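You operate a simulated robot arm through the tools that you are given. There is no shell and no other tool. Be economical: measure what you need, move in short steps, check, and stop when the job is done.

Carry out the task below with a simulated robot arm. There is one attempt and no reset: what you move stays moved.

TASK
Press the fan cover onto the pump with the lever.
Fine: first clamp, then lock the pump; after, unlock it, then open the clamp.

It is judged by the outcome, as a careful person would: the job done as asked, and still so three seconds after it is handed in. It fails if anything else is knocked over, pushed out of place, dropped, spilled or broken.

THE ROBOT
A 7-joint arm with a two-finger parallel gripper, fixed in place. Base frame: the origin is at the foot of the arm, x ahead of it, y to its left, z up. Lengths are in mm, angles in rad, forces in N, time in s.
With the tool pointing down near the work surface it reaches from about 260 to 680 mm from the base axis. Its first joint turns from -1.152 to 1.152 rad. Payload 1.57 kg.
Tool frame: the origin (TCP) lies between the finger pads and is the grasp point; the fingertips stand 30 mm ahead of it; z points along the fingers, y is the line along which they close. The gripper opens to 110 mm. The fingers are 24 mm wide and 12 mm thick; the gripper's body (48 by 112 mm) begins 78 mm behind the TCP.
Orientation is that of the tool frame in the base frame, as [roll, pitch, yaw] about the fixed x, y, z axes, in that order (R = Rz(yaw) Ry(pitch) Rx(roll)). With the fingers straight down and closing along the base's y, the tool's x points along the base's -x, its y along +y and its z along -z.

THE INTERFACE
- The arm moves only by the tool apply_moves. Its argument "series" is a list of rows, each a list of 7 numbers: the opening, from 0 (shut) to 1 (fully open), then the shift along the tool's x, y, z in units of 40 mm (1.0 is 40 mm), then the turn, a rotation vector about the tool's x, y, z in units of 4 degrees (1.0 is 4 degrees). In form: [[claw, tx, ty, tz, rx, ry, rz], ...]. A call has 1 to 20 rows; each row shifts and turns the commanded pose from where the row before left it, along the tool's axes as they then stand. A call with a number of a shift or a turn outside -1 to 1 is refused whole. A row lasts 0.2 s, in which the tool goes at most 50 mm and 0.15 rad; a call with a longer step from one row to the next is refused whole, and so is a gripper value outside its range. A pose out of reach is approached as far as the arm can. The call stops where the force on the tool passes 50 N (or 10 N more than at its start, if that is more) or the arm is blocked; 0.2 s more then pass. The fingers move at their own pace (about 108 mm/s each) and stop on an object; they squeeze with about 42 N. The grip force told is the motor's: it shows also when the fingers shut on nothing. Time passes only in rows, and 0.2 s behind the last, so rows that do not move let the fingers close. It gives the time, the measured TCP pose, the force on the tool (base axes), the opening and the grip force at its end, in the units of the frame above (readings bear some noise).
- Cameras (640 x 400 px; columns grow to the right, rows downward): "scene" is fixed at [151.2, -396.7, 1418.4]; the picture's right is [0.82, -0.57, 0.00], its down [-0.30, -0.43, -0.85] and it looks along [0.49, 0.70, -0.53] (base axes); focal length 367 px, centre (320, 200). "wrist" rides on the gripper at [-36, 0, -80] in the tool frame; the picture's right is [0.00, -1.00, 0.00], its down [0.97, 0.00, -0.24] and it looks along [0.24, 0.00, 0.97] (tool axes); focal length 218 px, centre (320, 200).
- get_image(camera): a new picture of that camera. No time passes.
- probe_pixels(camera, pixels): for up to 12 pixels [column, row] of the newest picture of that camera ("zoom" is the newest enlarged one), the place [x, y, z] in the base frame of the surface seen there, good to about 2 mm, but the place of the scene camera against the robot may be out by one fixed shift of up to 18 mm in any direction. No time passes.
- inspect(camera, box): a new picture of the part [left, top, right, bottom] of that camera's present view, enlarged. No time passes.
- job_done(): hands the job in; it is judged then, once.

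Work in short steps. Measure before you move; look again where a grasp or a placing could have gone wrong, and mend it. You have 80 turns and 38 pictures in all, the two below and enlarged ones among them. Open the gripper and draw the arm clear of the work before you hand the job in, unless the task says otherwise; then end with one line.

The tools are called after ">>>" as a command line: name --pt "numbers of a row" for each row, then --argument value for the rest, lists and objects as JSON in quotes. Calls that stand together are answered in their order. apply_moves: Moves the arm, as the interface text tells. Its arguments: {"type":"object","properties":{"series":{"type":"array","items":{"type":"array","items":{"type":"number"}}}},"required":["series"]} The other tools are called the same way: get_image (camera) takes a picture; probe_pixels (camera, pixels) gives the place of the surface under pixels of a picture; inspect (camera, box) takes an enlarged picture of a part of a camera's view; job_done () hands the job in.

At the start:

```text
t: 0.0
tcp_pos: [367.1, -67.6, 1165.6]
tcp_rot: [-3.141, 0.001, -3.141]
force: [0.3, 0.4, 0.3]
finger_gap: 110.2
grip_force: 0.0
```

scene: 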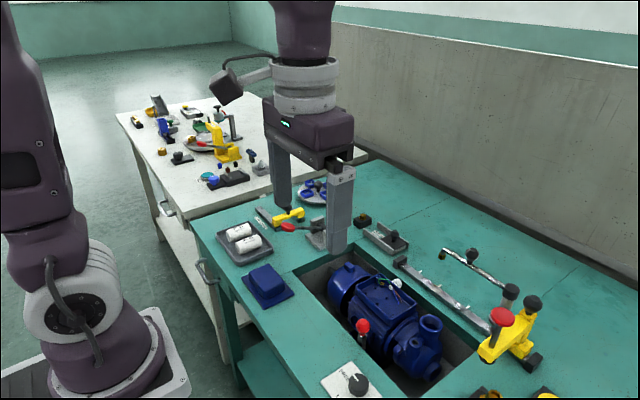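
wrist: 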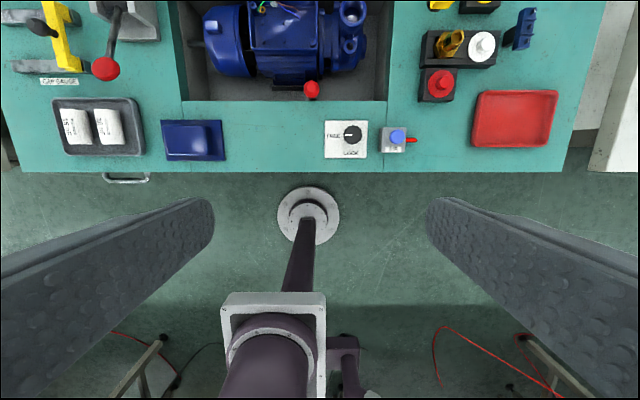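

I look closer at the pump area and the controls before anything moves.

>>> inspect --camera "scene" --box '[200, 160, 560, 400]'

>>> inspect --camera "wrist" --box '[0, 0, 320, 200]'

>>> inspect --camera "wrist" --box '[300, 0, 620, 200]'

```text
1.67 times, centred on (380, 280) of scene
```

zoom: 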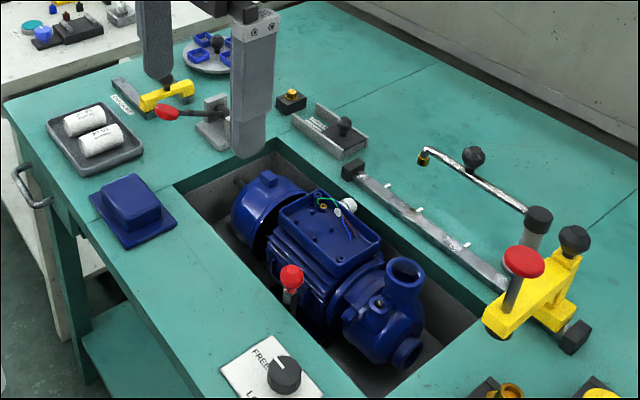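

```text
2.00 times, centred on (160, 100) of wrist
```

zoom: 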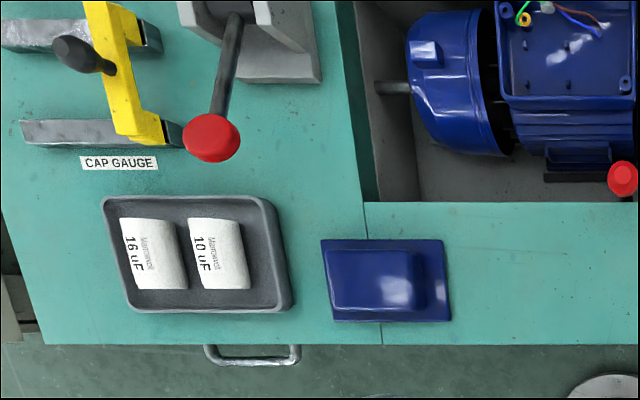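

```text
2.00 times, centred on (460, 100) of wrist
```

zoom: 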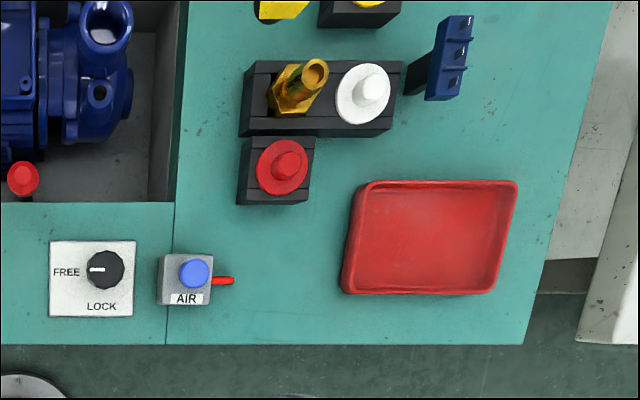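

The fan cover is at the pump's left end (wrist ~ (220,40)), with a lever with a red ball at (105,68), a red-topped stick at (311,90), and a FREE/LOCK knob at (350,135). I move ahead to look from above.

>>> apply_moves --pt "1 -1 0.5 0 0 0 0" --pt "1 -1 0.5 0 0 0 0" --pt "1 -1 0.5 0 0 0 0" --pt "1 -1 0.5 0 0 0 0" --pt "1 -0.5 0 0 0 0 0"

>>> get_image --camera "wrist"

>>> get_image --camera "scene"

```text
t: 1.2
tcp_pos: [545.4, 14.2, 1168.2]
tcp_rot: [-3.141, -0.001, 3.141]
force: [-0.4, 0.7, -0.1]
finger_gap: 110.0
grip_force: 0.0
```

```text
32 pictures are left
```

wrist: 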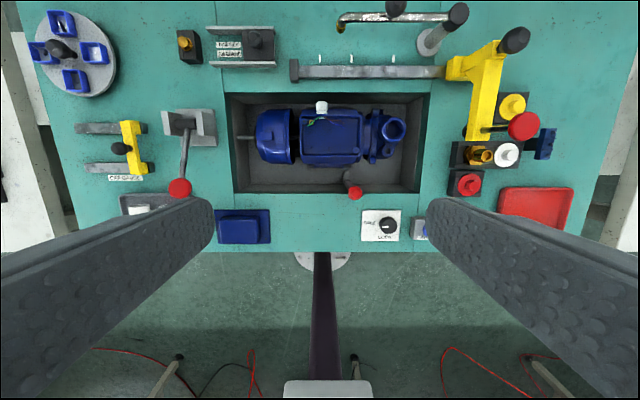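

```text
31 pictures are left
```

scene: 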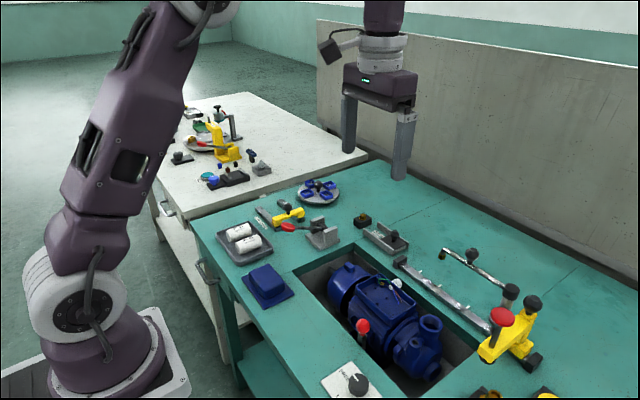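

>>> inspect --camera "wrist" --box '[130, 60, 290, 240]'

>>> probe_pixels --camera "wrist" --pixels '[[180, 188], [185, 150], [188, 125], [200, 125], [242, 137], [275, 137], [330, 135], [355, 193], [348, 178], [388, 225], [388, 240], [240, 228]]'

>>> inspect --camera "wrist" --box '[280, 80, 440, 250]'

>>> inspect --camera "scene" --box '[240, 190, 440, 315]'

```text
2.22 times, centred on (210, 150) of wrist
```

zoom: 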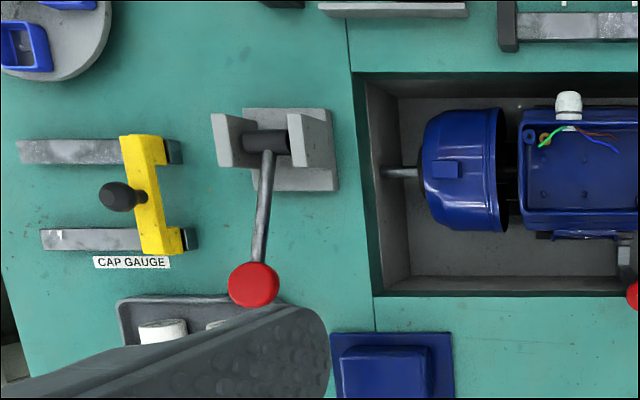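

```text
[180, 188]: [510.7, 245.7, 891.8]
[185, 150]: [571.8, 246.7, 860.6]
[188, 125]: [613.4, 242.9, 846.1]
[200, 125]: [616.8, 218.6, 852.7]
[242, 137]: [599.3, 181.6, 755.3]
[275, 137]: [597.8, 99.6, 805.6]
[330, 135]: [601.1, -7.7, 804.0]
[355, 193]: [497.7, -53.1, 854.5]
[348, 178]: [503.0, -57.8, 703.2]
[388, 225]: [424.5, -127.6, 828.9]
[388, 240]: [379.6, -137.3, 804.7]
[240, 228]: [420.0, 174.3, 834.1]
```

```text
2.35 times, centred on (360, 165) of wrist
```

zoom: 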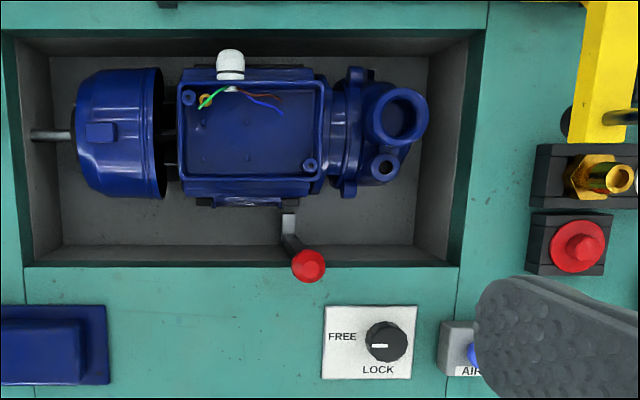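

```text
3.20 times, centred on (340, 252) of scene
```

zoom: 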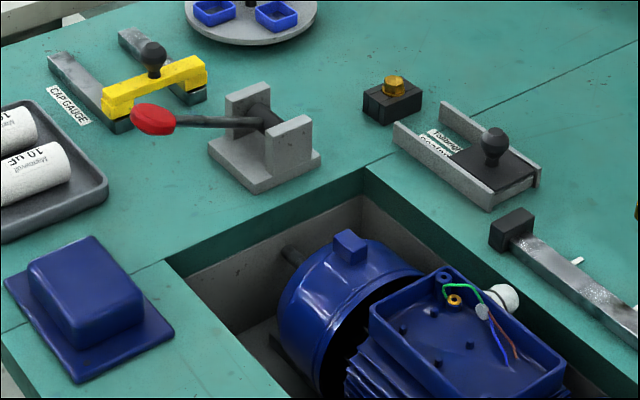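

The lever (ball at [511,246,892], pivot near [613,230,850]) and knob are located. I still need to find which control is the clamp, so I look at the pit stick and the yellow device.

>>> inspect --camera "scene" --box '[380, 235, 580, 385]'

>>> inspect --camera "scene" --box '[300, 270, 460, 400]'

>>> inspect --camera "wrist" --box '[270, 0, 590, 200]'

```text
2.67 times, centred on (480, 310) of scene
```

zoom: 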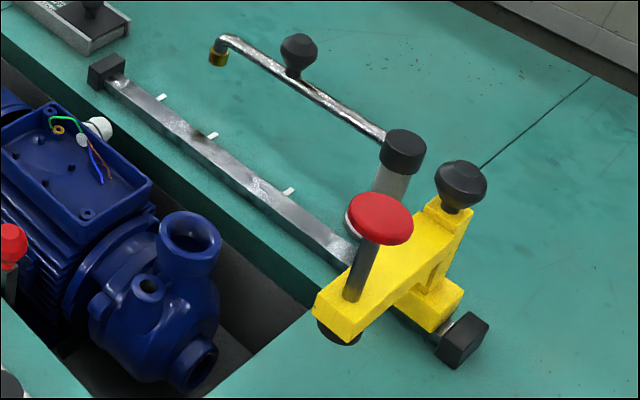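

```text
3.08 times, centred on (380, 335) of scene
```

zoom: 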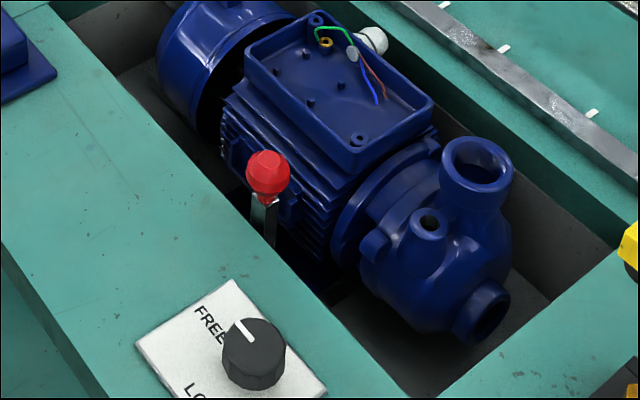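

```text
2.00 times, centred on (430, 100) of wrist
```

zoom: 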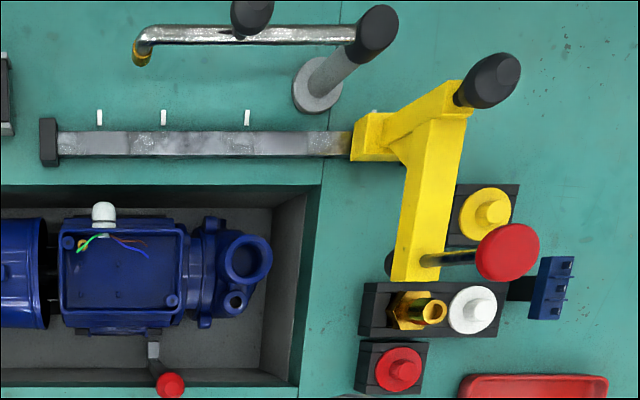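

The red stick beside the pump's foot looks like the clamp handle; I go closer and tilt to see it from the front.

>>> apply_moves --pt "1 0.5 -0.29 0.84 0 0 0" --pt "1 0.5 -0.29 0.84 0 0 0" --pt "1 0.5 -0.29 0.84 0 0 0" --pt "1 0.5 -0.29 0.84 0 0 0" --pt "1 0.5 -0.29 0.84 0 0 0" --pt "1 0.5 -0.29 0.84 0 0 0" --pt "1 0 0 0 0 -1 0" --pt "1 0 0 0 0 -1 0" --pt "1 0 0 0 0 -1 0" --pt "1 0 0 0 0 -1 0" --pt "1 0 0 0 0 -1 0" --pt "1 0 0 0 0 -1 0" --pt "1 0 0 0 0 -1 0" --pt "1 0 0 0 0 -1 0" --pt "1 0 0 0 0 -1 0"

>>> get_image --camera "wrist"

```text
t: 4.4
tcp_pos: [425.5, -55.2, 959.0]
tcp_rot: [3.138, 0.523, -3.136]
force: [-0.1, 0.0, -0.3]
finger_gap: 110.1
grip_force: 0.0
out of reach, approached as far as the arm can: row 14, 15
```

```text
24 pictures are left
```

wrist: 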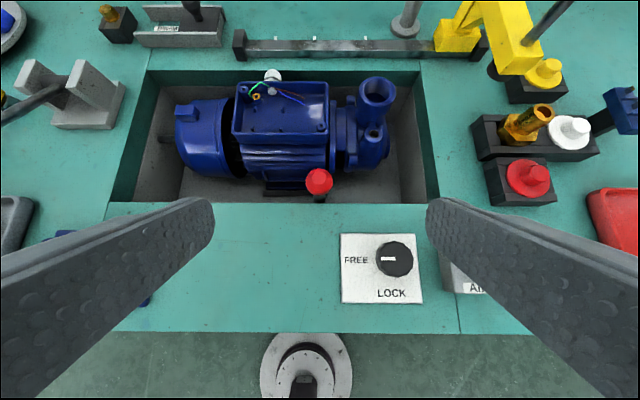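

>>> inspect --camera "wrist" --box '[240, 140, 400, 240]'

>>> probe_pixels --camera "zoom" --pixels '[[318, 150], [318, 165], [316, 185], [330, 230], [318, 227], [120, 180], [200, 200], [440, 200], [150, 245], [250, 180], [320, 115], [220, 185]]'

```text
4.00 times, centred on (320, 190) of wrist
```

zoom: 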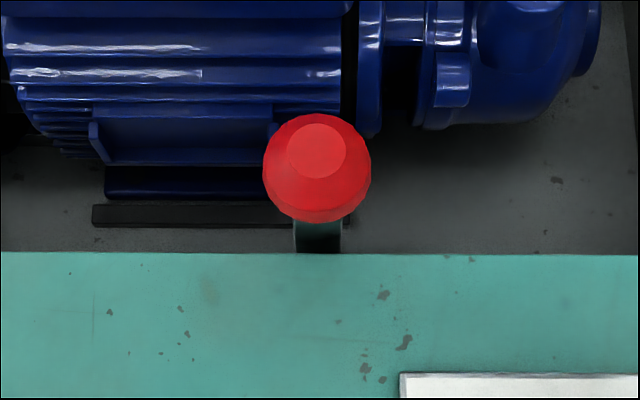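

```text
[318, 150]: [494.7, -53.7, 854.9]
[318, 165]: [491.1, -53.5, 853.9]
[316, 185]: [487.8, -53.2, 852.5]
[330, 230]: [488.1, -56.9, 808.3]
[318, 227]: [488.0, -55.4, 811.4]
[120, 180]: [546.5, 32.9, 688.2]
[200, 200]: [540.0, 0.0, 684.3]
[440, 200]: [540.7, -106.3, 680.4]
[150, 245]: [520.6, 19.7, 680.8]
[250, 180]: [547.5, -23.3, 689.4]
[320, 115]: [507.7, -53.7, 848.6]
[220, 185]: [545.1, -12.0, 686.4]
```

The handle stands at about [497,-54,843], with a flat jaw strip (z≈684, x≈545) by the pump's foot. I untilt and look obliquely from its +y side to see which way it swings.

>>> apply_moves --pt "1 0 0 0 0 1 0" --pt "1 0 0 0 0 1 0" --pt "1 0 0 0 0 1 0" --pt "1 0 0 0 0 1 0" --pt "1 0 0 0 0 1 0" --pt "1 0 0 0 0 1 0" --pt "1 0 0 0 0 1 0" --pt "1 0 0 0 0 0.5 0" --pt "1 -0.6 0.8 0.1 0 0 0" --pt "1 -0.6 0.8 0.1 0 0 0" --pt "1 0 0.8 0 1 0 0" --pt "1 0 0.8 0 1 0 0" --pt "1 0 0 0 1 0 0" --pt "1 0 0 0 1 0 0" --pt "1 0 0 0 1 0 0"

>>> get_image --camera "wrist"

```text
t: 7.6
tcp_pos: [474.3, 73.5, 947.6]
tcp_rot: [-2.796, 0.0, -3.136]
force: [-0.1, 0.7, -0.5]
finger_gap: 109.9
grip_force: 0.1
```

```text
22 pictures are left
```

wrist: 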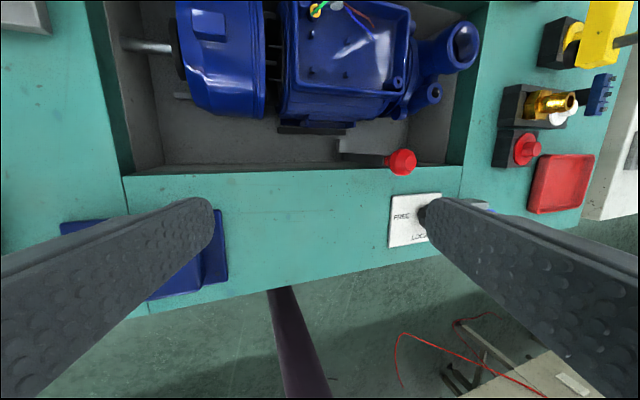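

>>> inspect --camera "wrist" --box '[300, 105, 428, 185]'

>>> probe_pixels --camera "wrist" --pixels '[[342, 145], [342, 155], [375, 148], [375, 160], [365, 145], [310, 130], [340, 131], [402, 160]]'

```text
5.00 times, centred on (364, 145) of wrist
```

zoom: 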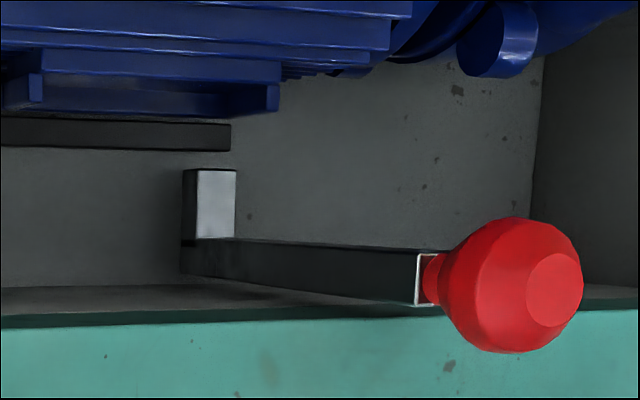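

```text
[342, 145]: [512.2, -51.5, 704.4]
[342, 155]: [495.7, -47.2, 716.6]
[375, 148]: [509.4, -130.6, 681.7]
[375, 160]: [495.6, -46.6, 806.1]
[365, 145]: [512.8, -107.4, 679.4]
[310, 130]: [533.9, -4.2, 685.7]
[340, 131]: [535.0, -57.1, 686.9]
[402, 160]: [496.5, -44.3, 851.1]
```

The handle is a bell-crank: vertical bar with a toe pointing toward the pump at the bottom (z≈704), so it should swing about the y axis. I straighten up and go above the ball.

>>> apply_moves --pt "0.6 0 0 0 -1 0 0" --pt "0.6 0 0 0 -1 0 0" --pt "0.6 0 0 0 -1 0 0" --pt "0.6 0 0 0 -1 0 0" --pt "0.6 0 0 0 -1 0 0" --pt "0.6 -0.14 -0.8 0 0 0 0" --pt "0.6 -0.14 -0.8 0 0 0 0" --pt "0.6 -0.14 -0.8 0 0 0 0" --pt "0.6 -0.14 -0.78 0 0 0 0" --pt "0.6 0 0 0.6 0 0 0"

>>> get_image --camera "wrist"

```text
t: 9.8
tcp_pos: [499.0, -55.2, 925.8]
tcp_rot: [3.138, 0.0, -3.13]
force: [-0.7, 0.0, 0.2]
finger_gap: 65.9
grip_force: 0.0
```

```text
20 pictures are left
```

wrist: 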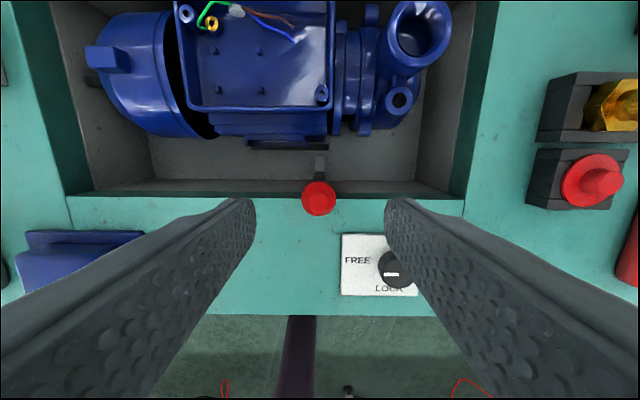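

The ball is centred (319,198) between the fingers. I descend to z≈842 and grip it.

>>> apply_moves --pt "0.6 0 0 0.7 0 0 0" --pt "0.6 0 0 0.7 0 0 0" --pt "0.6 0.05 0 0.7 0 0 0" --pt "0.6 0 0 0 0 0 0" --pt "0.1 0 0 0 0 0 0" --pt "0.1 0 0 0 0 0 0" --pt "0.1 0 0 0 0 0 0"

```text
t: 11.4
tcp_pos: [495.5, -54.0, 842.5]
tcp_rot: [3.137, -0.002, -3.135]
force: [1.1, -14.7, -13.1]
finger_gap: 27.7
grip_force: 38.4
```

The ball is held (27.7 mm). I nudge it 12 mm toward +x and watch the force.

>>> apply_moves --pt "0.1 -0.1 0 0 0 0 0" --pt "0.1 -0.1 0 0 0 0 0" --pt "0.1 -0.1 0 0 0 0 0"

```text
t: 12.2
tcp_pos: [507.3, -54.7, 842.0]
tcp_rot: [3.139, -0.002, -3.133]
force: [-1.0, -17.5, 4.0]
finger_gap: 27.6
grip_force: 38.0
```

It moves freely with x. I continue along the arc about the bottom pivot.

>>> apply_moves --pt "0.1 -0.2 0 0.02 0 0 0" --pt "0.1 -0.2 0 0.03 0 0 0" --pt "0.1 -0.2 0 0.05 0 0 0" --pt "0.1 -0.2 0 0.06 0 0 0"

>>> get_image --camera "wrist"

```text
t: 13.2
tcp_pos: [534.2, -52.8, 833.3]
tcp_rot: [3.138, -0.011, -3.133]
force: [-32.1, -12.0, 3.9]
finger_gap: 28.2
grip_force: 38.8
```

```text
19 pictures are left
```

wrist: 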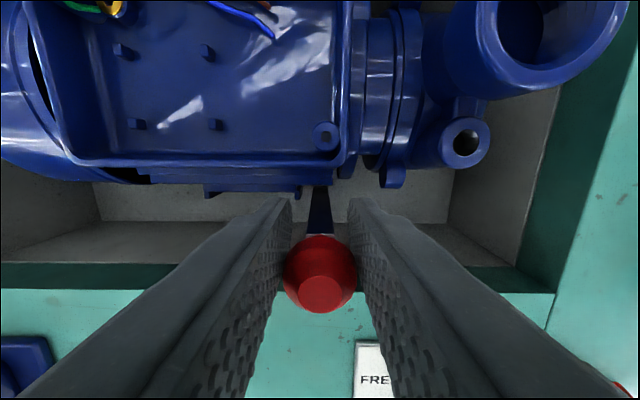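

Resistance of −32 N at x=534: perhaps the stop or a toggle point. I push a bit further, within the force limit.

>>> apply_moves --pt "0.1 -0.06 0 0.02 0 0 0" --pt "0.1 -0.06 0 0.02 0 0 0" --pt "0.1 0 0 0 0 0 0"

>>> inspect --camera "wrist" --box '[240, 160, 400, 260]'

>>> probe_pixels --camera "zoom" --pixels '[[320, 120], [320, 160], [320, 220], [320, 280], [240, 130], [180, 110], [300, 110], [320, 380]]'

```text
t: 14.0
tcp_pos: [544.8, -51.7, 832.1]
tcp_rot: [3.135, 0.0, -3.133]
force: [2.2, -0.2, 1.3]
finger_gap: 11.7
grip_force: 0.0
```

```text
4.00 times, centred on (320, 210) of wrist
```

zoom: 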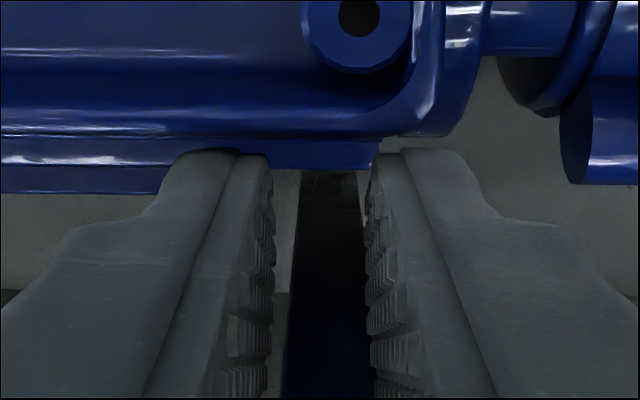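

```text
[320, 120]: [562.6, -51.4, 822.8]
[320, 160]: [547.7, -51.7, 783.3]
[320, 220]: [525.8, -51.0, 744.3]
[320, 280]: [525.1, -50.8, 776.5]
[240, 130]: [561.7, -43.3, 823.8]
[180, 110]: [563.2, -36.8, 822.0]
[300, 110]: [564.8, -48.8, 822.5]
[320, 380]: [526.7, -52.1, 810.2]
```

The fingers slid off the ball, and probing shows the stem upright at x≈526: the clamp slides toward the pump rather than swings. I rise and look at where it stands.

>>> apply_moves --pt "0.1 0 0 -0.5 0 0 0" --pt "0.1 0 0 -0.8 0 0 0" --pt "0.6 0.5 0 -0.8 0 0 0" --pt "0.6 0.6 0.4 0 0 0 0" --pt "0.6 0 0.7 0 1 0 0" --pt "0.6 0 0.7 0 1 0 0" --pt "0.6 0 0 0 1 0 0" --pt "0.6 0 0 0 1 0 0"

>>> inspect --camera "wrist" --box '[240, 70, 432, 190]'

```text
t: 15.8
tcp_pos: [499.1, 18.4, 914.7]
tcp_rot: [-2.867, 0.0, -3.134]
force: [0.3, 0.3, 0.0]
finger_gap: 65.9
grip_force: 0.0
```

```text
3.33 times, centred on (336, 130) of wrist
```

zoom: 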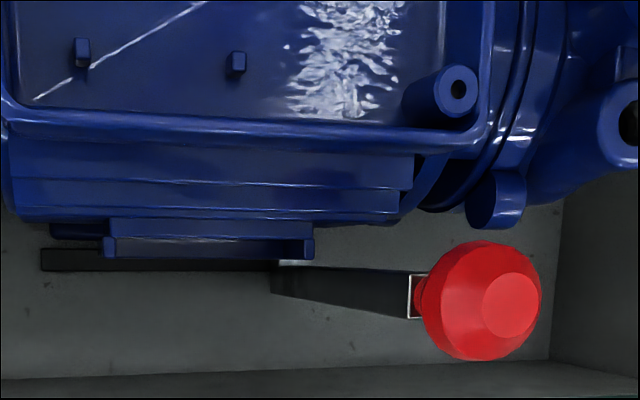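

>>> probe_pixels --camera "zoom" --pixels '[[295, 263], [285, 280], [340, 300], [400, 300], [412, 300], [510, 305], [480, 245], [480, 355], [200, 266], [260, 250], [310, 262]]'

```text
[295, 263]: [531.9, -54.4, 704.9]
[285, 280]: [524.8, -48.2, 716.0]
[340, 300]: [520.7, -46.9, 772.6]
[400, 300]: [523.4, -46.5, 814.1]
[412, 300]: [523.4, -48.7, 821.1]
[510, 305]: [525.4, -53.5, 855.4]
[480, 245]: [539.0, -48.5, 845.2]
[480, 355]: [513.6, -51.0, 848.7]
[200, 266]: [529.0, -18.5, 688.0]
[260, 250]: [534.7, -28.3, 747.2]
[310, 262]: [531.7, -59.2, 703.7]
```

The clamp slid from x≈494 to ≈524 (toe at the pump's foot). To be sure it's home, I push the ball from behind with shut fingers.

>>> apply_moves --pt "0.0 0 0 0 -1 0 0" --pt "0.0 0 0 0 -1 0 0" --pt "0.0 0 0 0 -1 0 0" --pt "0.0 0 0 0 -1 0 0" --pt "0.0 0.3 -0.8 0 0 0 0" --pt "0.0 0.3 -0.8 0 0 0 0" --pt "0.0 0 -0.1 0.6 0 0 0" --pt "0.0 0 0 0.6 0 0 0" --pt "0.0 0 0 0.5 0 0 0"

>>> apply_moves --pt "0.0 -0.2 0 0 0 0 0" --pt "0.0 -0.2 0 0 0 0 0" --pt "0.0 -0.1 0 0 0 0 0" --pt "0.0 -0.1 0 0 0 0 0" --pt "0.0 -0.1 0 0 0 0 0"

```text
t: 17.8
tcp_pos: [475.0, -48.2, 846.6]
tcp_rot: [3.139, 0.0, -3.133]
force: [0.5, 0.7, -0.3]
finger_gap: 0.0
grip_force: 21.3
```

```text
t: 19.0
tcp_pos: [498.4, -47.7, 846.0]
tcp_rot: [3.138, -0.012, -3.134]
force: [-37.1, 3.7, 15.3]
finger_gap: 0.0
grip_force: 21.2
```

It holds at −37 N with no travel: the clamp is home. Now I back off and go above the FREE/LOCK knob.

>>> apply_moves --pt "0.0 0.3 0 0 0 0 0" --pt "0.0 0.1 0 -0.8 0 0 0" --pt "0.3 0.4 -0.6 -0.8 0 0 0" --pt "0.55 0.7 -0.7 -0.4 0 0 0" --pt "0.55 0.5 -0.7 0 0 0 0" --pt "0.55 0 0 0 0 0 0"

>>> inspect --camera "wrist" --box '[220, 120, 420, 245]'

>>> probe_pixels --camera "zoom" --pixels '[[320, 190], [300, 200], [340, 200], [320, 220], [320, 250], [320, 280], [240, 300]]'

```text
t: 20.4
tcp_pos: [422.4, -131.4, 924.9]
tcp_rot: [3.138, -0.002, -3.134]
force: [0.8, 0.0, 0.0]
finger_gap: 60.6
grip_force: 0.0
```

```text
3.20 times, centred on (320, 182) of wrist
```

zoom: 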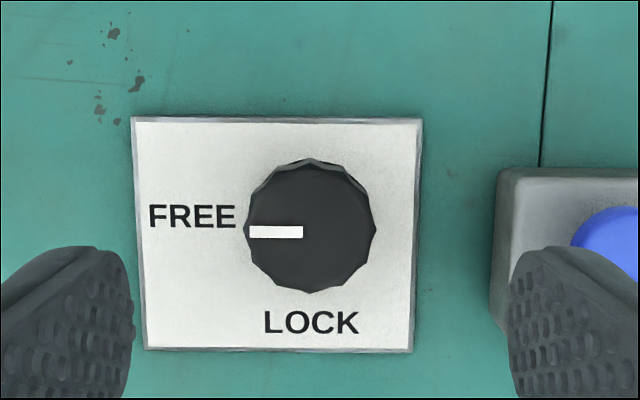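

```text
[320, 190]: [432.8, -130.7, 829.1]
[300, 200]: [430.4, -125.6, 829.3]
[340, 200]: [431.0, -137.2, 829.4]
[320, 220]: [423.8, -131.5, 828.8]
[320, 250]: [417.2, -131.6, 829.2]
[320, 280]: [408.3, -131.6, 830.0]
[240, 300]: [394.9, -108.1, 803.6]
```

The knob is centred at about [422.5,-129,829], Ø≈38. I pre-turn the tool +44°, descend and grip.

>>> apply_moves --pt "0.55 0 0.06 0 0 0 0" --pt "0.55 0 0 0 0 0 1" --pt "0.55 0 0 0 0 0 1" --pt "0.55 0 0 0 0 0 1" --pt "0.55 0 0 0 0 0 1" --pt "0.55 0 0 0 0 0 1" --pt "0.55 0 0 0 0 0 1" --pt "0.55 0 0 0 0 0 1" --pt "0.55 0 0 0 0 0 1" --pt "0.55 0 0 0 0 0 1" --pt "0.55 0 0 0 0 0 1" --pt "0.55 0 0 0 0 0 1" --pt "0.55 0 0 0.7 0 0 0" --pt "0.55 0 0 0.7 0 0 0" --pt "0.55 0 0 0.73 0 0 0"

>>> apply_moves --pt "0.2 0 0 0 0 0 0" --pt "0.2 0 0 0 0 0 0" --pt "0.2 0 0 0 0 0 0"

```text
t: 23.6
tcp_pos: [424.8, -127.0, 841.4]
tcp_rot: [3.138, -0.002, 2.381]
force: [0.2, 0.0, 0.9]
finger_gap: 60.5
grip_force: 0.1
```

```text
t: 24.4
tcp_pos: [424.0, -128.3, 841.4]
tcp_rot: [3.14, -0.003, 2.38]
force: [-10.0, -15.1, -7.4]
finger_gap: 37.1
grip_force: 8.1
```

The knob is held (37 mm); a small centring shift, then I turn it CCW (FREE→LOCK) 90°.

>>> apply_moves --pt "0.2 0 -0.04 0 0 0 0" --pt "0.2 0 0 0 0 0 -1" --pt "0.2 0 0 0 0 0 -1" --pt "0.2 0 0 0 0 0 -1" --pt "0.2 0 0 0 0 0 -1" --pt "0.2 0 0 0 0 0 -1"

```text
t: 25.8
tcp_pos: [425.1, -128.0, 840.5]
tcp_rot: [3.137, -0.001, 2.731]
force: [-3.5, -13.2, 6.2]
finger_gap: 33.9
grip_force: 5.8
```

>>> apply_moves --pt "0.0 0 0 0 0 0 -1" --pt "0.0 0 0 0 0 0 -1" --pt "0.0 0 0 0 0 0 -1" --pt "0.0 0 0 0 0 0 -1" --pt "0.0 0 0 0 0 0 -1" --pt "0.0 0 0 0 0 0 -1" --pt "0.0 0 0 0 0 0 -1" --pt "0.0 0 0 0 0 0 -1"

>>> get_image --camera "wrist"

```text
t: 27.6
tcp_pos: [424.2, -127.3, 841.2]
tcp_rot: [3.135, 0.0, -2.991]
force: [2.7, 6.4, 6.0]
finger_gap: 33.3
grip_force: 41.7
```

```text
15 pictures are left
```

wrist: 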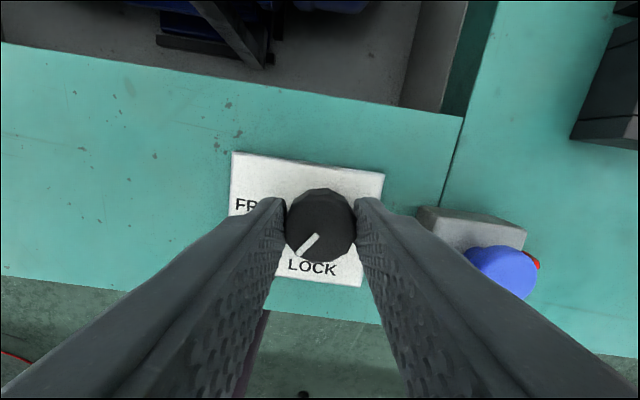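

The pointer follows with no slip (about 53° turned). I continue the rest to 90°.

>>> apply_moves --pt "0.0 0 0 0 0 0 -1" --pt "0.0 0 0 0 0 0 -1" --pt "0.0 0 0 0 0 0 -1" --pt "0.0 0 0 0 0 0 -1" --pt "0.0 0 0 0 0 0 -1" --pt "0.0 0 0 0 0 0 -1" --pt "0.0 0 0 0 0 0 -1" --pt "0.0 0 0 0 0 0 -1" --pt "0.0 0 0 0 0 0 -1" --pt "0.0 0 0 0 0 0 -0.7" --pt "0.0 0 0 0 0 0 0"

>>> apply_moves --pt "0.5 0 0 0 0 0 0" --pt "0.5 0 0 0 0 0 0" --pt "0.5 0 0 -0.8 0 0 0" --pt "0.5 0 0 -1 0 0 0" --pt "0.5 0 0 -1 0 0 0"

>>> get_image --camera "wrist"

```text
t: 30.0
tcp_pos: [424.3, -126.5, 841.1]
tcp_rot: [3.136, 0.002, -2.317]
force: [-7.7, 18.1, -10.3]
finger_gap: 33.4
grip_force: 41.6
```

```text
t: 31.2
tcp_pos: [422.9, -130.0, 953.3]
tcp_rot: [3.137, 0.002, -2.319]
force: [0.5, -0.2, -0.7]
finger_gap: 54.9
grip_force: 0.1
```

```text
14 pictures are left
```

wrist: 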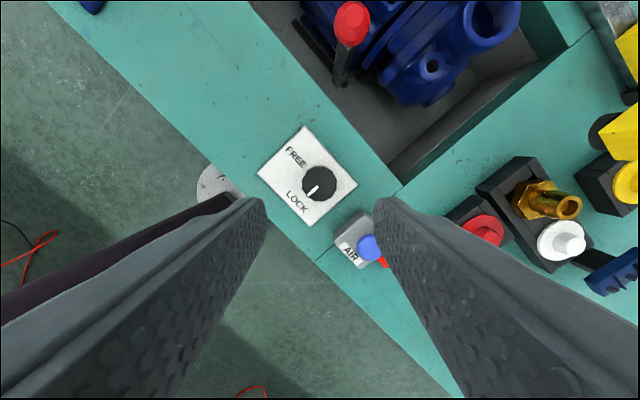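

>>> inspect --camera "wrist" --box '[244, 115, 372, 235]'

```text
3.33 times, centred on (308, 175) of wrist
```

zoom: 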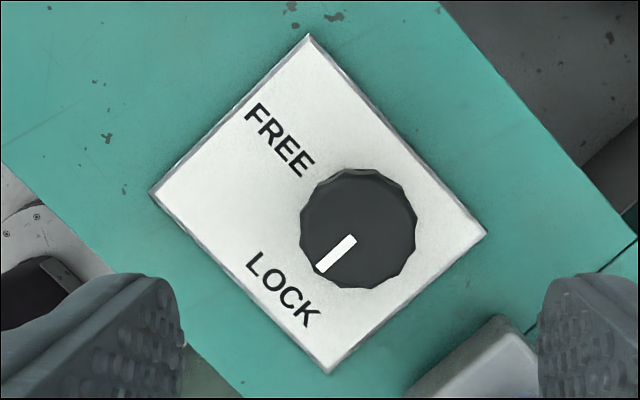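

The pointer is exactly at LOCK (90°). Now I turn the tool back and travel over to the press lever's ball.

>>> apply_moves --pt "0.3 0 0 0 0 0 1" --pt "0.3 0 0 0 0 0 1" --pt "0.3 0 0 0 0 0 1" --pt "0.3 0 0 0 0 0 1" --pt "0.3 0 0 0 0 0 1" --pt "0.3 0 0 0 0 0 1" --pt "0.3 0 0 -0.5 0 0 1" --pt "0.3 0 0 -0.5 0 0 1" --pt "0.3 0 0 0 0 0 1" --pt "0.3 0 0 0 0 0 1" --pt "0.3 0 0 0 0 0 1" --pt "0.3 0 0 0 0 0 0.7"

>>> apply_moves --pt "0.3 -0.22 0.94 0 0 0 0" --pt "0.3 -0.22 0.94 0 0 0 0" --pt "0.3 -0.22 0.94 0 0 0 0" --pt "0.3 -0.22 0.94 0 0 0 0" --pt "0.3 -0.22 0.94 0 0 0 0" --pt "0.3 -0.22 0.94 0 0 0 0" --pt "0.3 -0.22 0.94 0 0 0 0" --pt "0.3 -0.22 0.94 0 0 0 0" --pt "0.3 -0.22 0.94 0 0 0 0" --pt "0.3 -0.22 0.94 0 0 0 0" --pt "0.3 0 0 0 0 0 0"

>>> get_image --camera "wrist"

```text
t: 33.8
tcp_pos: [422.9, -127.7, 993.6]
tcp_rot: [3.137, -0.003, -3.136]
force: [-0.1, 0.8, 0.3]
finger_gap: 33.3
grip_force: 0.0
```

```text
t: 36.2
tcp_pos: [509.1, 246.8, 992.9]
tcp_rot: [3.138, -0.003, -3.135]
force: [0.6, 0.1, 1.0]
finger_gap: 33.1
grip_force: 0.0
```

```text
12 pictures are left
```

wrist: 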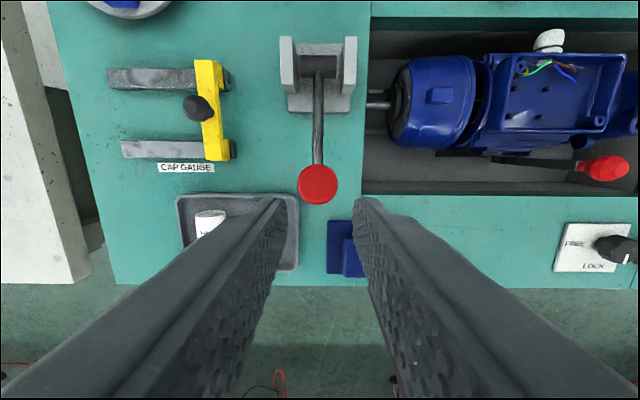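

>>> probe_pixels --camera "wrist" --pixels '[[318, 185], [300, 185], [336, 185], [318, 203], [318, 167], [318, 140], [318, 90], [318, 64], [285, 60], [352, 60], [375, 98], [294, 205]]'

```text
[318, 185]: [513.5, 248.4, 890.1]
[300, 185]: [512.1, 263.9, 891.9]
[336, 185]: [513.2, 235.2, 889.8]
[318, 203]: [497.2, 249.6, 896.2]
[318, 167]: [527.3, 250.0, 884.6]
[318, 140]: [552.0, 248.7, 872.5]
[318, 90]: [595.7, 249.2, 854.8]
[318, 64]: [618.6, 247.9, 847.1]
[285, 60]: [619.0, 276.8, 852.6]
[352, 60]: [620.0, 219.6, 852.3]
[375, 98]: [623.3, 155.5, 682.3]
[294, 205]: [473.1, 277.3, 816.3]
```

The ball's top is at [513,248,890], lever pivot about [620,248,842]. I press down on it with shut fingers.

>>> apply_moves --pt "0.0 0 0.03 0.6 0 0 0" --pt "0.0 0 0 0.6 0 0 0" --pt "0.0 0 0 0.4 0 0 0" --pt "0.0 0 0 0.15 0 0 0" --pt "0.0 0 0 0.15 0 0 0" --pt "0.0 0 0 0.15 0 0 0" --pt "0.0 0 0 0.15 0 0 0"

```text
t: 37.8
tcp_pos: [508.6, 250.2, 908.0]
tcp_rot: [3.136, 0.001, -3.134]
force: [-0.4, -0.7, 0.8]
finger_gap: 0.0
grip_force: 20.9
```

>>> apply_moves --pt "0.0 0 0 0.15 0 0 0" --pt "0.0 0 0 0.15 0 0 0" --pt "0.0 0 0 0.15 0 0 0"

>>> get_image --camera "wrist"

```text
t: 38.6
tcp_pos: [509.8, 249.7, 888.8]
tcp_rot: [3.137, -0.003, -3.135]
force: [-0.3, 0.6, 0.2]
finger_gap: 0.0
grip_force: 21.4
```

```text
11 pictures are left
```

wrist: 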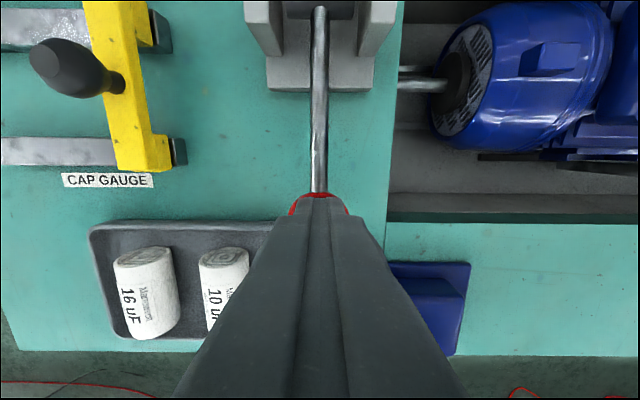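

The lever follows freely down. I keep pressing until there is resistance.

>>> apply_moves --pt "0.0 0 0 0.15 0 0 0" --pt "0.0 0 0 0.15 0 0 0" --pt "0.0 0 0 0.15 0 0 0" --pt "0.0 0 0 0.15 0 0 0"

>>> apply_moves --pt "0.0 0 0 0.15 0 0 0" --pt "0.0 0 0 0.15 0 0 0" --pt "0.0 0 0 0.1 0 0 0"

>>> get_image --camera "scene"

```text
t: 39.6
tcp_pos: [508.2, 249.3, 865.0]
tcp_rot: [3.136, -0.001, -3.134]
force: [1.1, -0.4, 1.9]
finger_gap: 0.0
grip_force: 22.2
```

```text
t: 40.3
tcp_pos: [509.0, 249.5, 858.1]
tcp_rot: [3.135, 0.002, -3.133]
force: [-10.3, -5.0, 23.1]
finger_gap: 0.1
grip_force: 21.0
stopped in row 3: the force on the tool passed its limit (the readings are from after the stop); the commanded pose is now the measured one
```

```text
10 pictures are left
```

scene: 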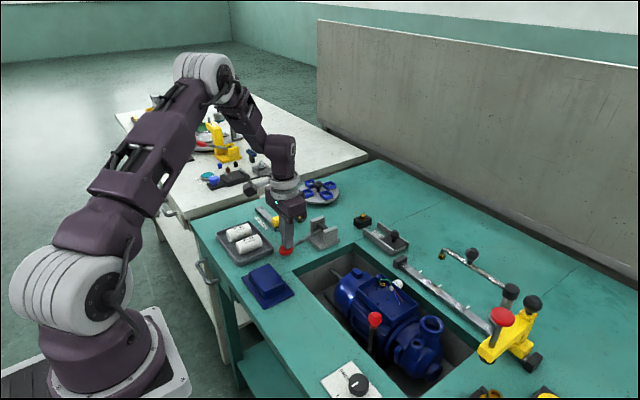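

>>> inspect --camera "scene" --box '[270, 205, 430, 305]'

>>> get_image --camera "wrist"

>>> probe_pixels --camera "wrist" --pixels '[[400, 60], [430, 60], [480, 60], [520, 60], [560, 60], [600, 60], [318, 150]]'

```text
4.00 times, centred on (350, 255) of scene
```

zoom: 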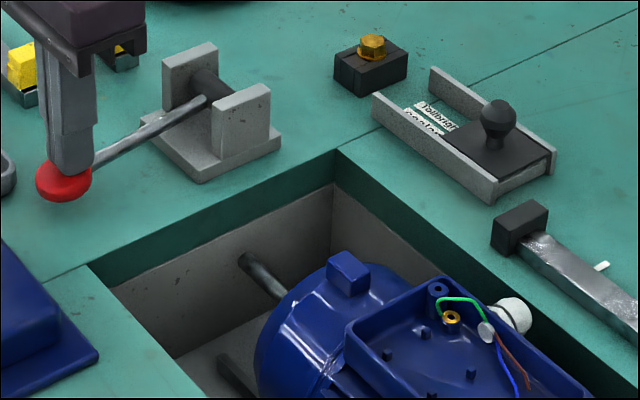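

```text
8 pictures are left
```

wrist: 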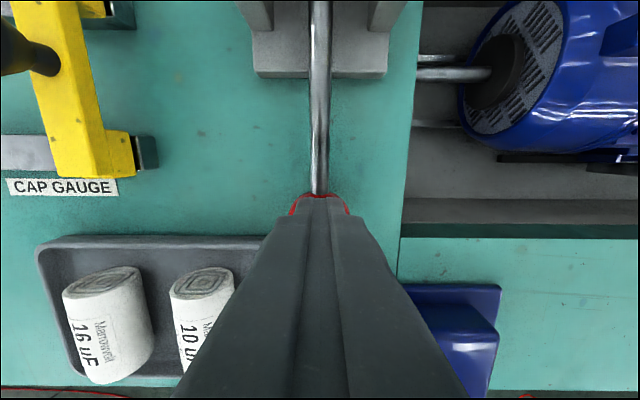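

```text
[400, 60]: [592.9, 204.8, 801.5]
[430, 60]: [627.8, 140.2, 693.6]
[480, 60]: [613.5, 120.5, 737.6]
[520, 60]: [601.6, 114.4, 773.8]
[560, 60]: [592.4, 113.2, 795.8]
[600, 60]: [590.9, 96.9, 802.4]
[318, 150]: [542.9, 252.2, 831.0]
```

The gap between cover and motor looks closed. I press again to check this is a hard stop.

>>> apply_moves --pt "0.0 0 0 0.07 0 0 0" --pt "0.0 0 0 0.07 0 0 0" --pt "0.0 0 0 0.03 0 0 0" --pt "0.0 0 0 0 0 0 0"

```text
t: 40.6
tcp_pos: [508.4, 249.0, 857.6]
tcp_rot: [3.138, 0.002, -3.134]
force: [-10.4, -5.3, 23.6]
finger_gap: 0.0
grip_force: 21.5
stopped in row 1: the force on the tool passed its limit (the readings are from after the stop); the commanded pose is now the measured one
```

No further travel: the lever is at its end. I lift off and check the cover.

>>> apply_moves --pt "0.0 0 0 -0.3 0 0 0" --pt "0.0 0 0 -0.7 0 0 0" --pt "0.0 0 -0.2 -0.8 0 0 0" --pt "0.0 0 -0.9 -0.6 0 0 0" --pt "0.0 -0.1 -0.9 -0.5 0 0 0" --pt "0.0 -0.1 -0.9 0 0 0 0" --pt "0.0 -0.1 -0.9 0 0 0 0" --pt "0.0 0 0 0 0 0 0"

>>> inspect --camera "wrist" --box '[180, 0, 460, 175]'

>>> probe_pixels --camera "zoom" --pixels '[[150, 150], [200, 150], [250, 150], [280, 150], [300, 150], [320, 150], [340, 150], [300, 200], [320, 200]]'

```text
t: 42.4
tcp_pos: [520.9, 96.9, 971.2]
tcp_rot: [3.138, 0.002, -3.133]
force: [-0.5, 1.2, -0.4]
finger_gap: 0.0
grip_force: 21.1
```

```text
2.29 times, centred on (320, 88) of wrist
```

zoom: 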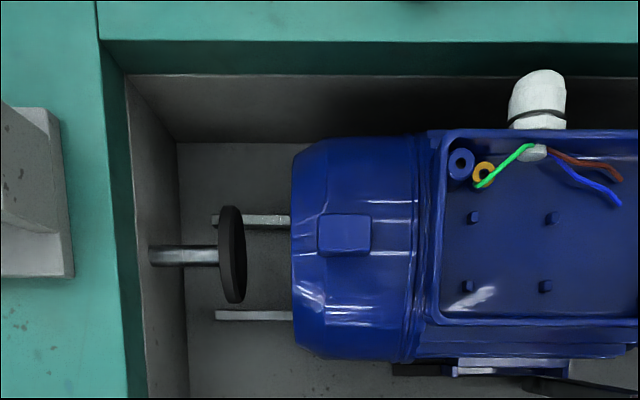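

```text
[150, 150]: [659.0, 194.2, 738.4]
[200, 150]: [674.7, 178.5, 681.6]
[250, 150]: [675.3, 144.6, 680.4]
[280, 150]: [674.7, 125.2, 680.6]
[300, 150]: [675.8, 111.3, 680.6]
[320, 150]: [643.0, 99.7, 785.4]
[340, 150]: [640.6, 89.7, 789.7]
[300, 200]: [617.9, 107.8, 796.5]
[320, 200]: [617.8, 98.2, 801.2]
```

The ram sprang back and the cover sits flush on the motor. Next I return to the knob to unlock it, pre-turning −45°.

>>> apply_moves --pt "0.3 0.41 -0.94 0 0 0 0" --pt "0.3 0.41 -0.94 0 0 0 0" --pt "0.3 0.41 -0.94 0 0 0 0" --pt "0.5 0.41 -0.94 0 0 0 0" --pt "0.55 0.41 -0.94 0.4 0 0 0" --pt "0.55 0.41 -0.92 0.5 0 0 0" --pt "0.55 0 0 0 0 0 0"

>>> apply_moves --pt "0.55 0 0 0 0 0 -1" --pt "0.55 0 0 0 0 0 -1" --pt "0.55 0 0 0 0 0 -1" --pt "0.55 0 0 0 0 0 -1" --pt "0.55 0 0 0 0 0 -1" --pt "0.55 0 0 0 0 0 -1" --pt "0.55 0 0 0 0 0 -1" --pt "0.55 0 0 0 0 0 -1" --pt "0.55 0 0 0 0 0 -1" --pt "0.55 0 0 0 0 0 -1" --pt "0.55 0 0 0 0 0 -1" --pt "0.55 0 0 0 0 0 -0.5" --pt "0.55 0 0 0 0 0 0"

```text
t: 44.0
tcp_pos: [424.9, -128.1, 934.1]
tcp_rot: [3.138, 0.002, -3.134]
force: [0.7, -0.3, -0.7]
finger_gap: 60.4
grip_force: 0.0
```

```text
t: 46.8
tcp_pos: [425.7, -127.1, 935.2]
tcp_rot: [3.141, 0.006, -2.332]
force: [0.3, -0.4, -1.1]
finger_gap: 60.5
grip_force: 0.1
```

>>> apply_moves --pt "0.55 0.05 0.02 0.7 0 0 0" --pt "0.55 0 0 0.8 0 0 0" --pt "0.55 0 0 0.85 0 0 0" --pt "0.55 0 0 0 0 0 0" --pt "0.0 0 0 0 0 0 0" --pt "0.0 0 0 0 0 0 0" --pt "0.0 0 0 0 0 0 0"

```text
t: 48.4
tcp_pos: [422.1, -127.9, 840.0]
tcp_rot: [3.136, 0.005, -2.332]
force: [-11.7, 17.8, -4.4]
finger_gap: 33.3
grip_force: 41.5
```

Gripped (33 mm). I turn it clockwise 90° back to FREE.

>>> apply_moves --pt "0.0 0 0.03 0 0 0 0" --pt "0.0 0 0 0 0 0 1" --pt "0.0 0 0 0 0 0 1" --pt "0.0 0 0 0 0 0 1" --pt "0.0 0 0 0 0 0 1" --pt "0.0 0 0 0 0 0 1" --pt "0.0 0 0 0 0 0 1" --pt "0.0 0 0 0 0 0 1" --pt "0.0 0 0 0 0 0 1" --pt "0.0 0 0 0 0 0 1" --pt "0.0 0 0 0 0 0 1" --pt "0.0 0 0 0 0 0 1" --pt "0.0 0 0 0 0 0 1" --pt "0.0 0 0 0 0 0 1" --pt "0.0 0 0 0 0 0 1"

>>> apply_moves --pt "0.0 0 0 0 0 0 1" --pt "0.0 0 0 0 0 0 1" --pt "0.0 0 0 0 0 0 1" --pt "0.0 0 0 0 0 0 1" --pt "0.0 0 0 0 0 0 1" --pt "0.0 0 0 0 0 0 1" --pt "0.0 0 0 0 0 0 1" --pt "0.0 0 0 0 0 0 1" --pt "0.0 0 0 0 0 0 0.6" --pt "0.0 0 0 0 0 0 0"

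>>> apply_moves --pt "0.55 0 0 0 0 0 0" --pt "0.55 0 0 0 0 0 0" --pt "0.55 0 0 -0.7 0 0 0" --pt "0.55 0 0 -0.9 0 0 0" --pt "0.55 0 0 -0.9 0 0 0" --pt "0.55 0 0 0 0 0 -1" --pt "0.55 0 0 0 0 0 -1" --pt "0.55 0 0 0 0 0 -1" --pt "0.55 0 0 0 0 0 -1" --pt "0.55 0 0 0 0 0 -1" --pt "0.55 0 0 0 0 0 -1" --pt "0.55 0 0 0 0 0 -1" --pt "0.55 0 0 0 0 0 -1" --pt "0.55 0 0 0 0 0 -1" --pt "0.55 0 0 0 0 0 -1" --pt "0.55 0 0 0 0 0 -1"

>>> get_image --camera "wrist"

```text
t: 51.6
tcp_pos: [422.3, -128.7, 840.4]
tcp_rot: [3.14, 0.001, 2.972]
force: [-9.8, -7.9, -18.8]
finger_gap: 33.3
grip_force: 41.4
```

```text
t: 53.8
tcp_pos: [422.6, -129.3, 841.2]
tcp_rot: [3.139, 0.0, 2.373]
force: [-18.8, -21.2, 4.5]
finger_gap: 33.2
grip_force: 41.3
```

```text
t: 57.2
tcp_pos: [420.9, -127.6, 942.2]
tcp_rot: [3.138, 0.003, -3.139]
force: [0.4, -0.5, 0.0]
finger_gap: 60.6
grip_force: 0.1
```

```text
6 pictures are left
```

wrist: 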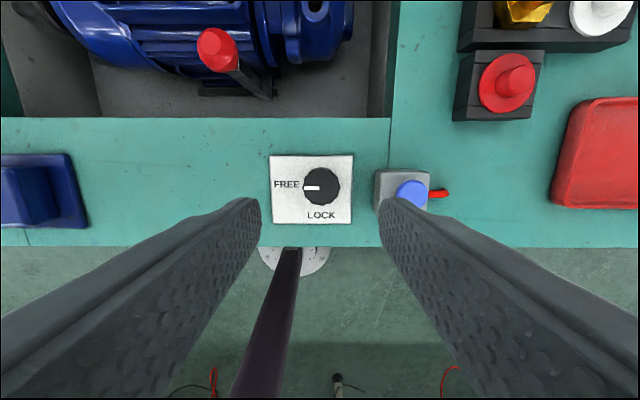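

The knob points at FREE. Now to the clamp ball at about [525,−52,842], grip and pull it back 30 mm.

>>> apply_moves --pt "0.5 -0.65 0.47 0 0 0 0" --pt "0.5 -0.65 0.47 0 0 0 0" --pt "0.5 -0.65 0.48 0 0 0 0" --pt "0.5 -0.65 0.48 0 0 0 0" --pt "0.5 0 0 0.6 0 0 0" --pt "0.5 0 0 0.6 0 0 0" --pt "0.5 0 0 0.7 0 0 0" --pt "0.5 0 0 0.55 0 0 0" --pt "0.0 0 0 0 0 0 0" --pt "0.0 0 0 0 0 0 0" --pt "0.0 0 0 0 0 0 0"

```text
t: 59.6
tcp_pos: [525.7, -51.7, 843.3]
tcp_rot: [3.137, 0.003, 3.141]
force: [0.0, -11.6, -3.8]
finger_gap: 27.7
grip_force: 38.0
```

>>> apply_moves --pt "0.0 0.1 0 0 0 0 0" --pt "0.0 0.1 0 0 0 0 0" --pt "0.0 0.1 0 0 0 0 0" --pt "0.0 0.1 0 0 0 0 0" --pt "0.0 0.1 0 0 0 0 0" --pt "0.0 0.1 0 0 0 0 0" --pt "0.0 0.1 0 0 0 0 0" --pt "0.0 0.03 0 0 0 0 0"

```text
t: 61.4
tcp_pos: [496.3, -52.5, 844.0]
tcp_rot: [3.139, 0.001, 3.14]
force: [-1.8, -27.5, -6.8]
finger_gap: 28.1
grip_force: 38.1
```

The ball came with the grip to x=496, where it started. I ease it to its stop, release, rise and look.

>>> apply_moves --pt "0.0 0.04 0 0 0 0 0" --pt "0.0 0.04 0 0 0 0 0" --pt "0.0 0 0 0 0 0 0"

>>> apply_moves --pt "0.5 0 0 0 0 0 0" --pt "0.5 0 0 0 0 0 0" --pt "0.5 0 0 -0.7 0 0 0" --pt "0.5 0 0 -1 0 0 0" --pt "0.5 0 0.6 -1 0 0 0" --pt "0.8 0 0.6 -1 0 0 0" --pt "0.8 0 0 -0.5 0 0 0"

>>> get_image --camera "wrist"

>>> get_image --camera "scene"

>>> probe_pixels --camera "wrist" --pixels '[[320, 180]]'

```text
t: 62.2
tcp_pos: [496.5, -52.8, 843.1]
tcp_rot: [3.137, 0.004, 3.142]
force: [14.0, -25.4, 1.2]
finger_gap: 27.6
grip_force: 38.1
```

```text
t: 63.8
tcp_pos: [495.6, -4.2, 1009.4]
tcp_rot: [3.139, 0.002, -3.141]
force: [-0.1, 0.0, 0.7]
finger_gap: 87.8
grip_force: 0.1
```

```text
5 pictures are left
```

wrist: 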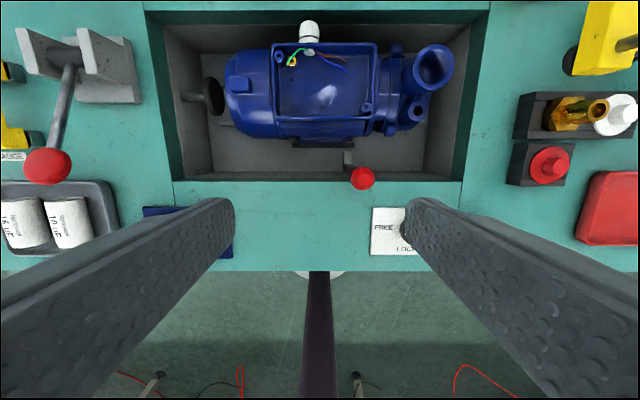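

```text
4 pictures are left
```

scene: 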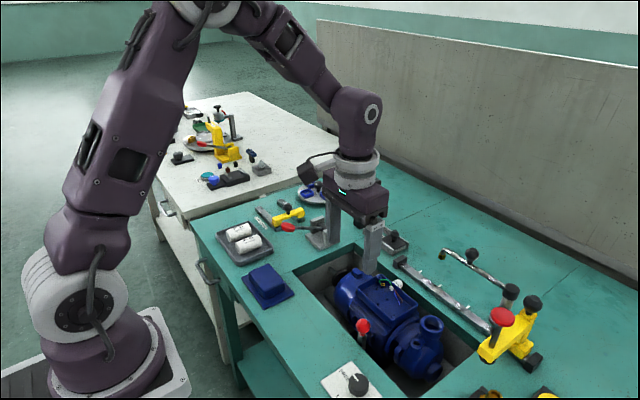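

```text
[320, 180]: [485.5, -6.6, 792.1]
```

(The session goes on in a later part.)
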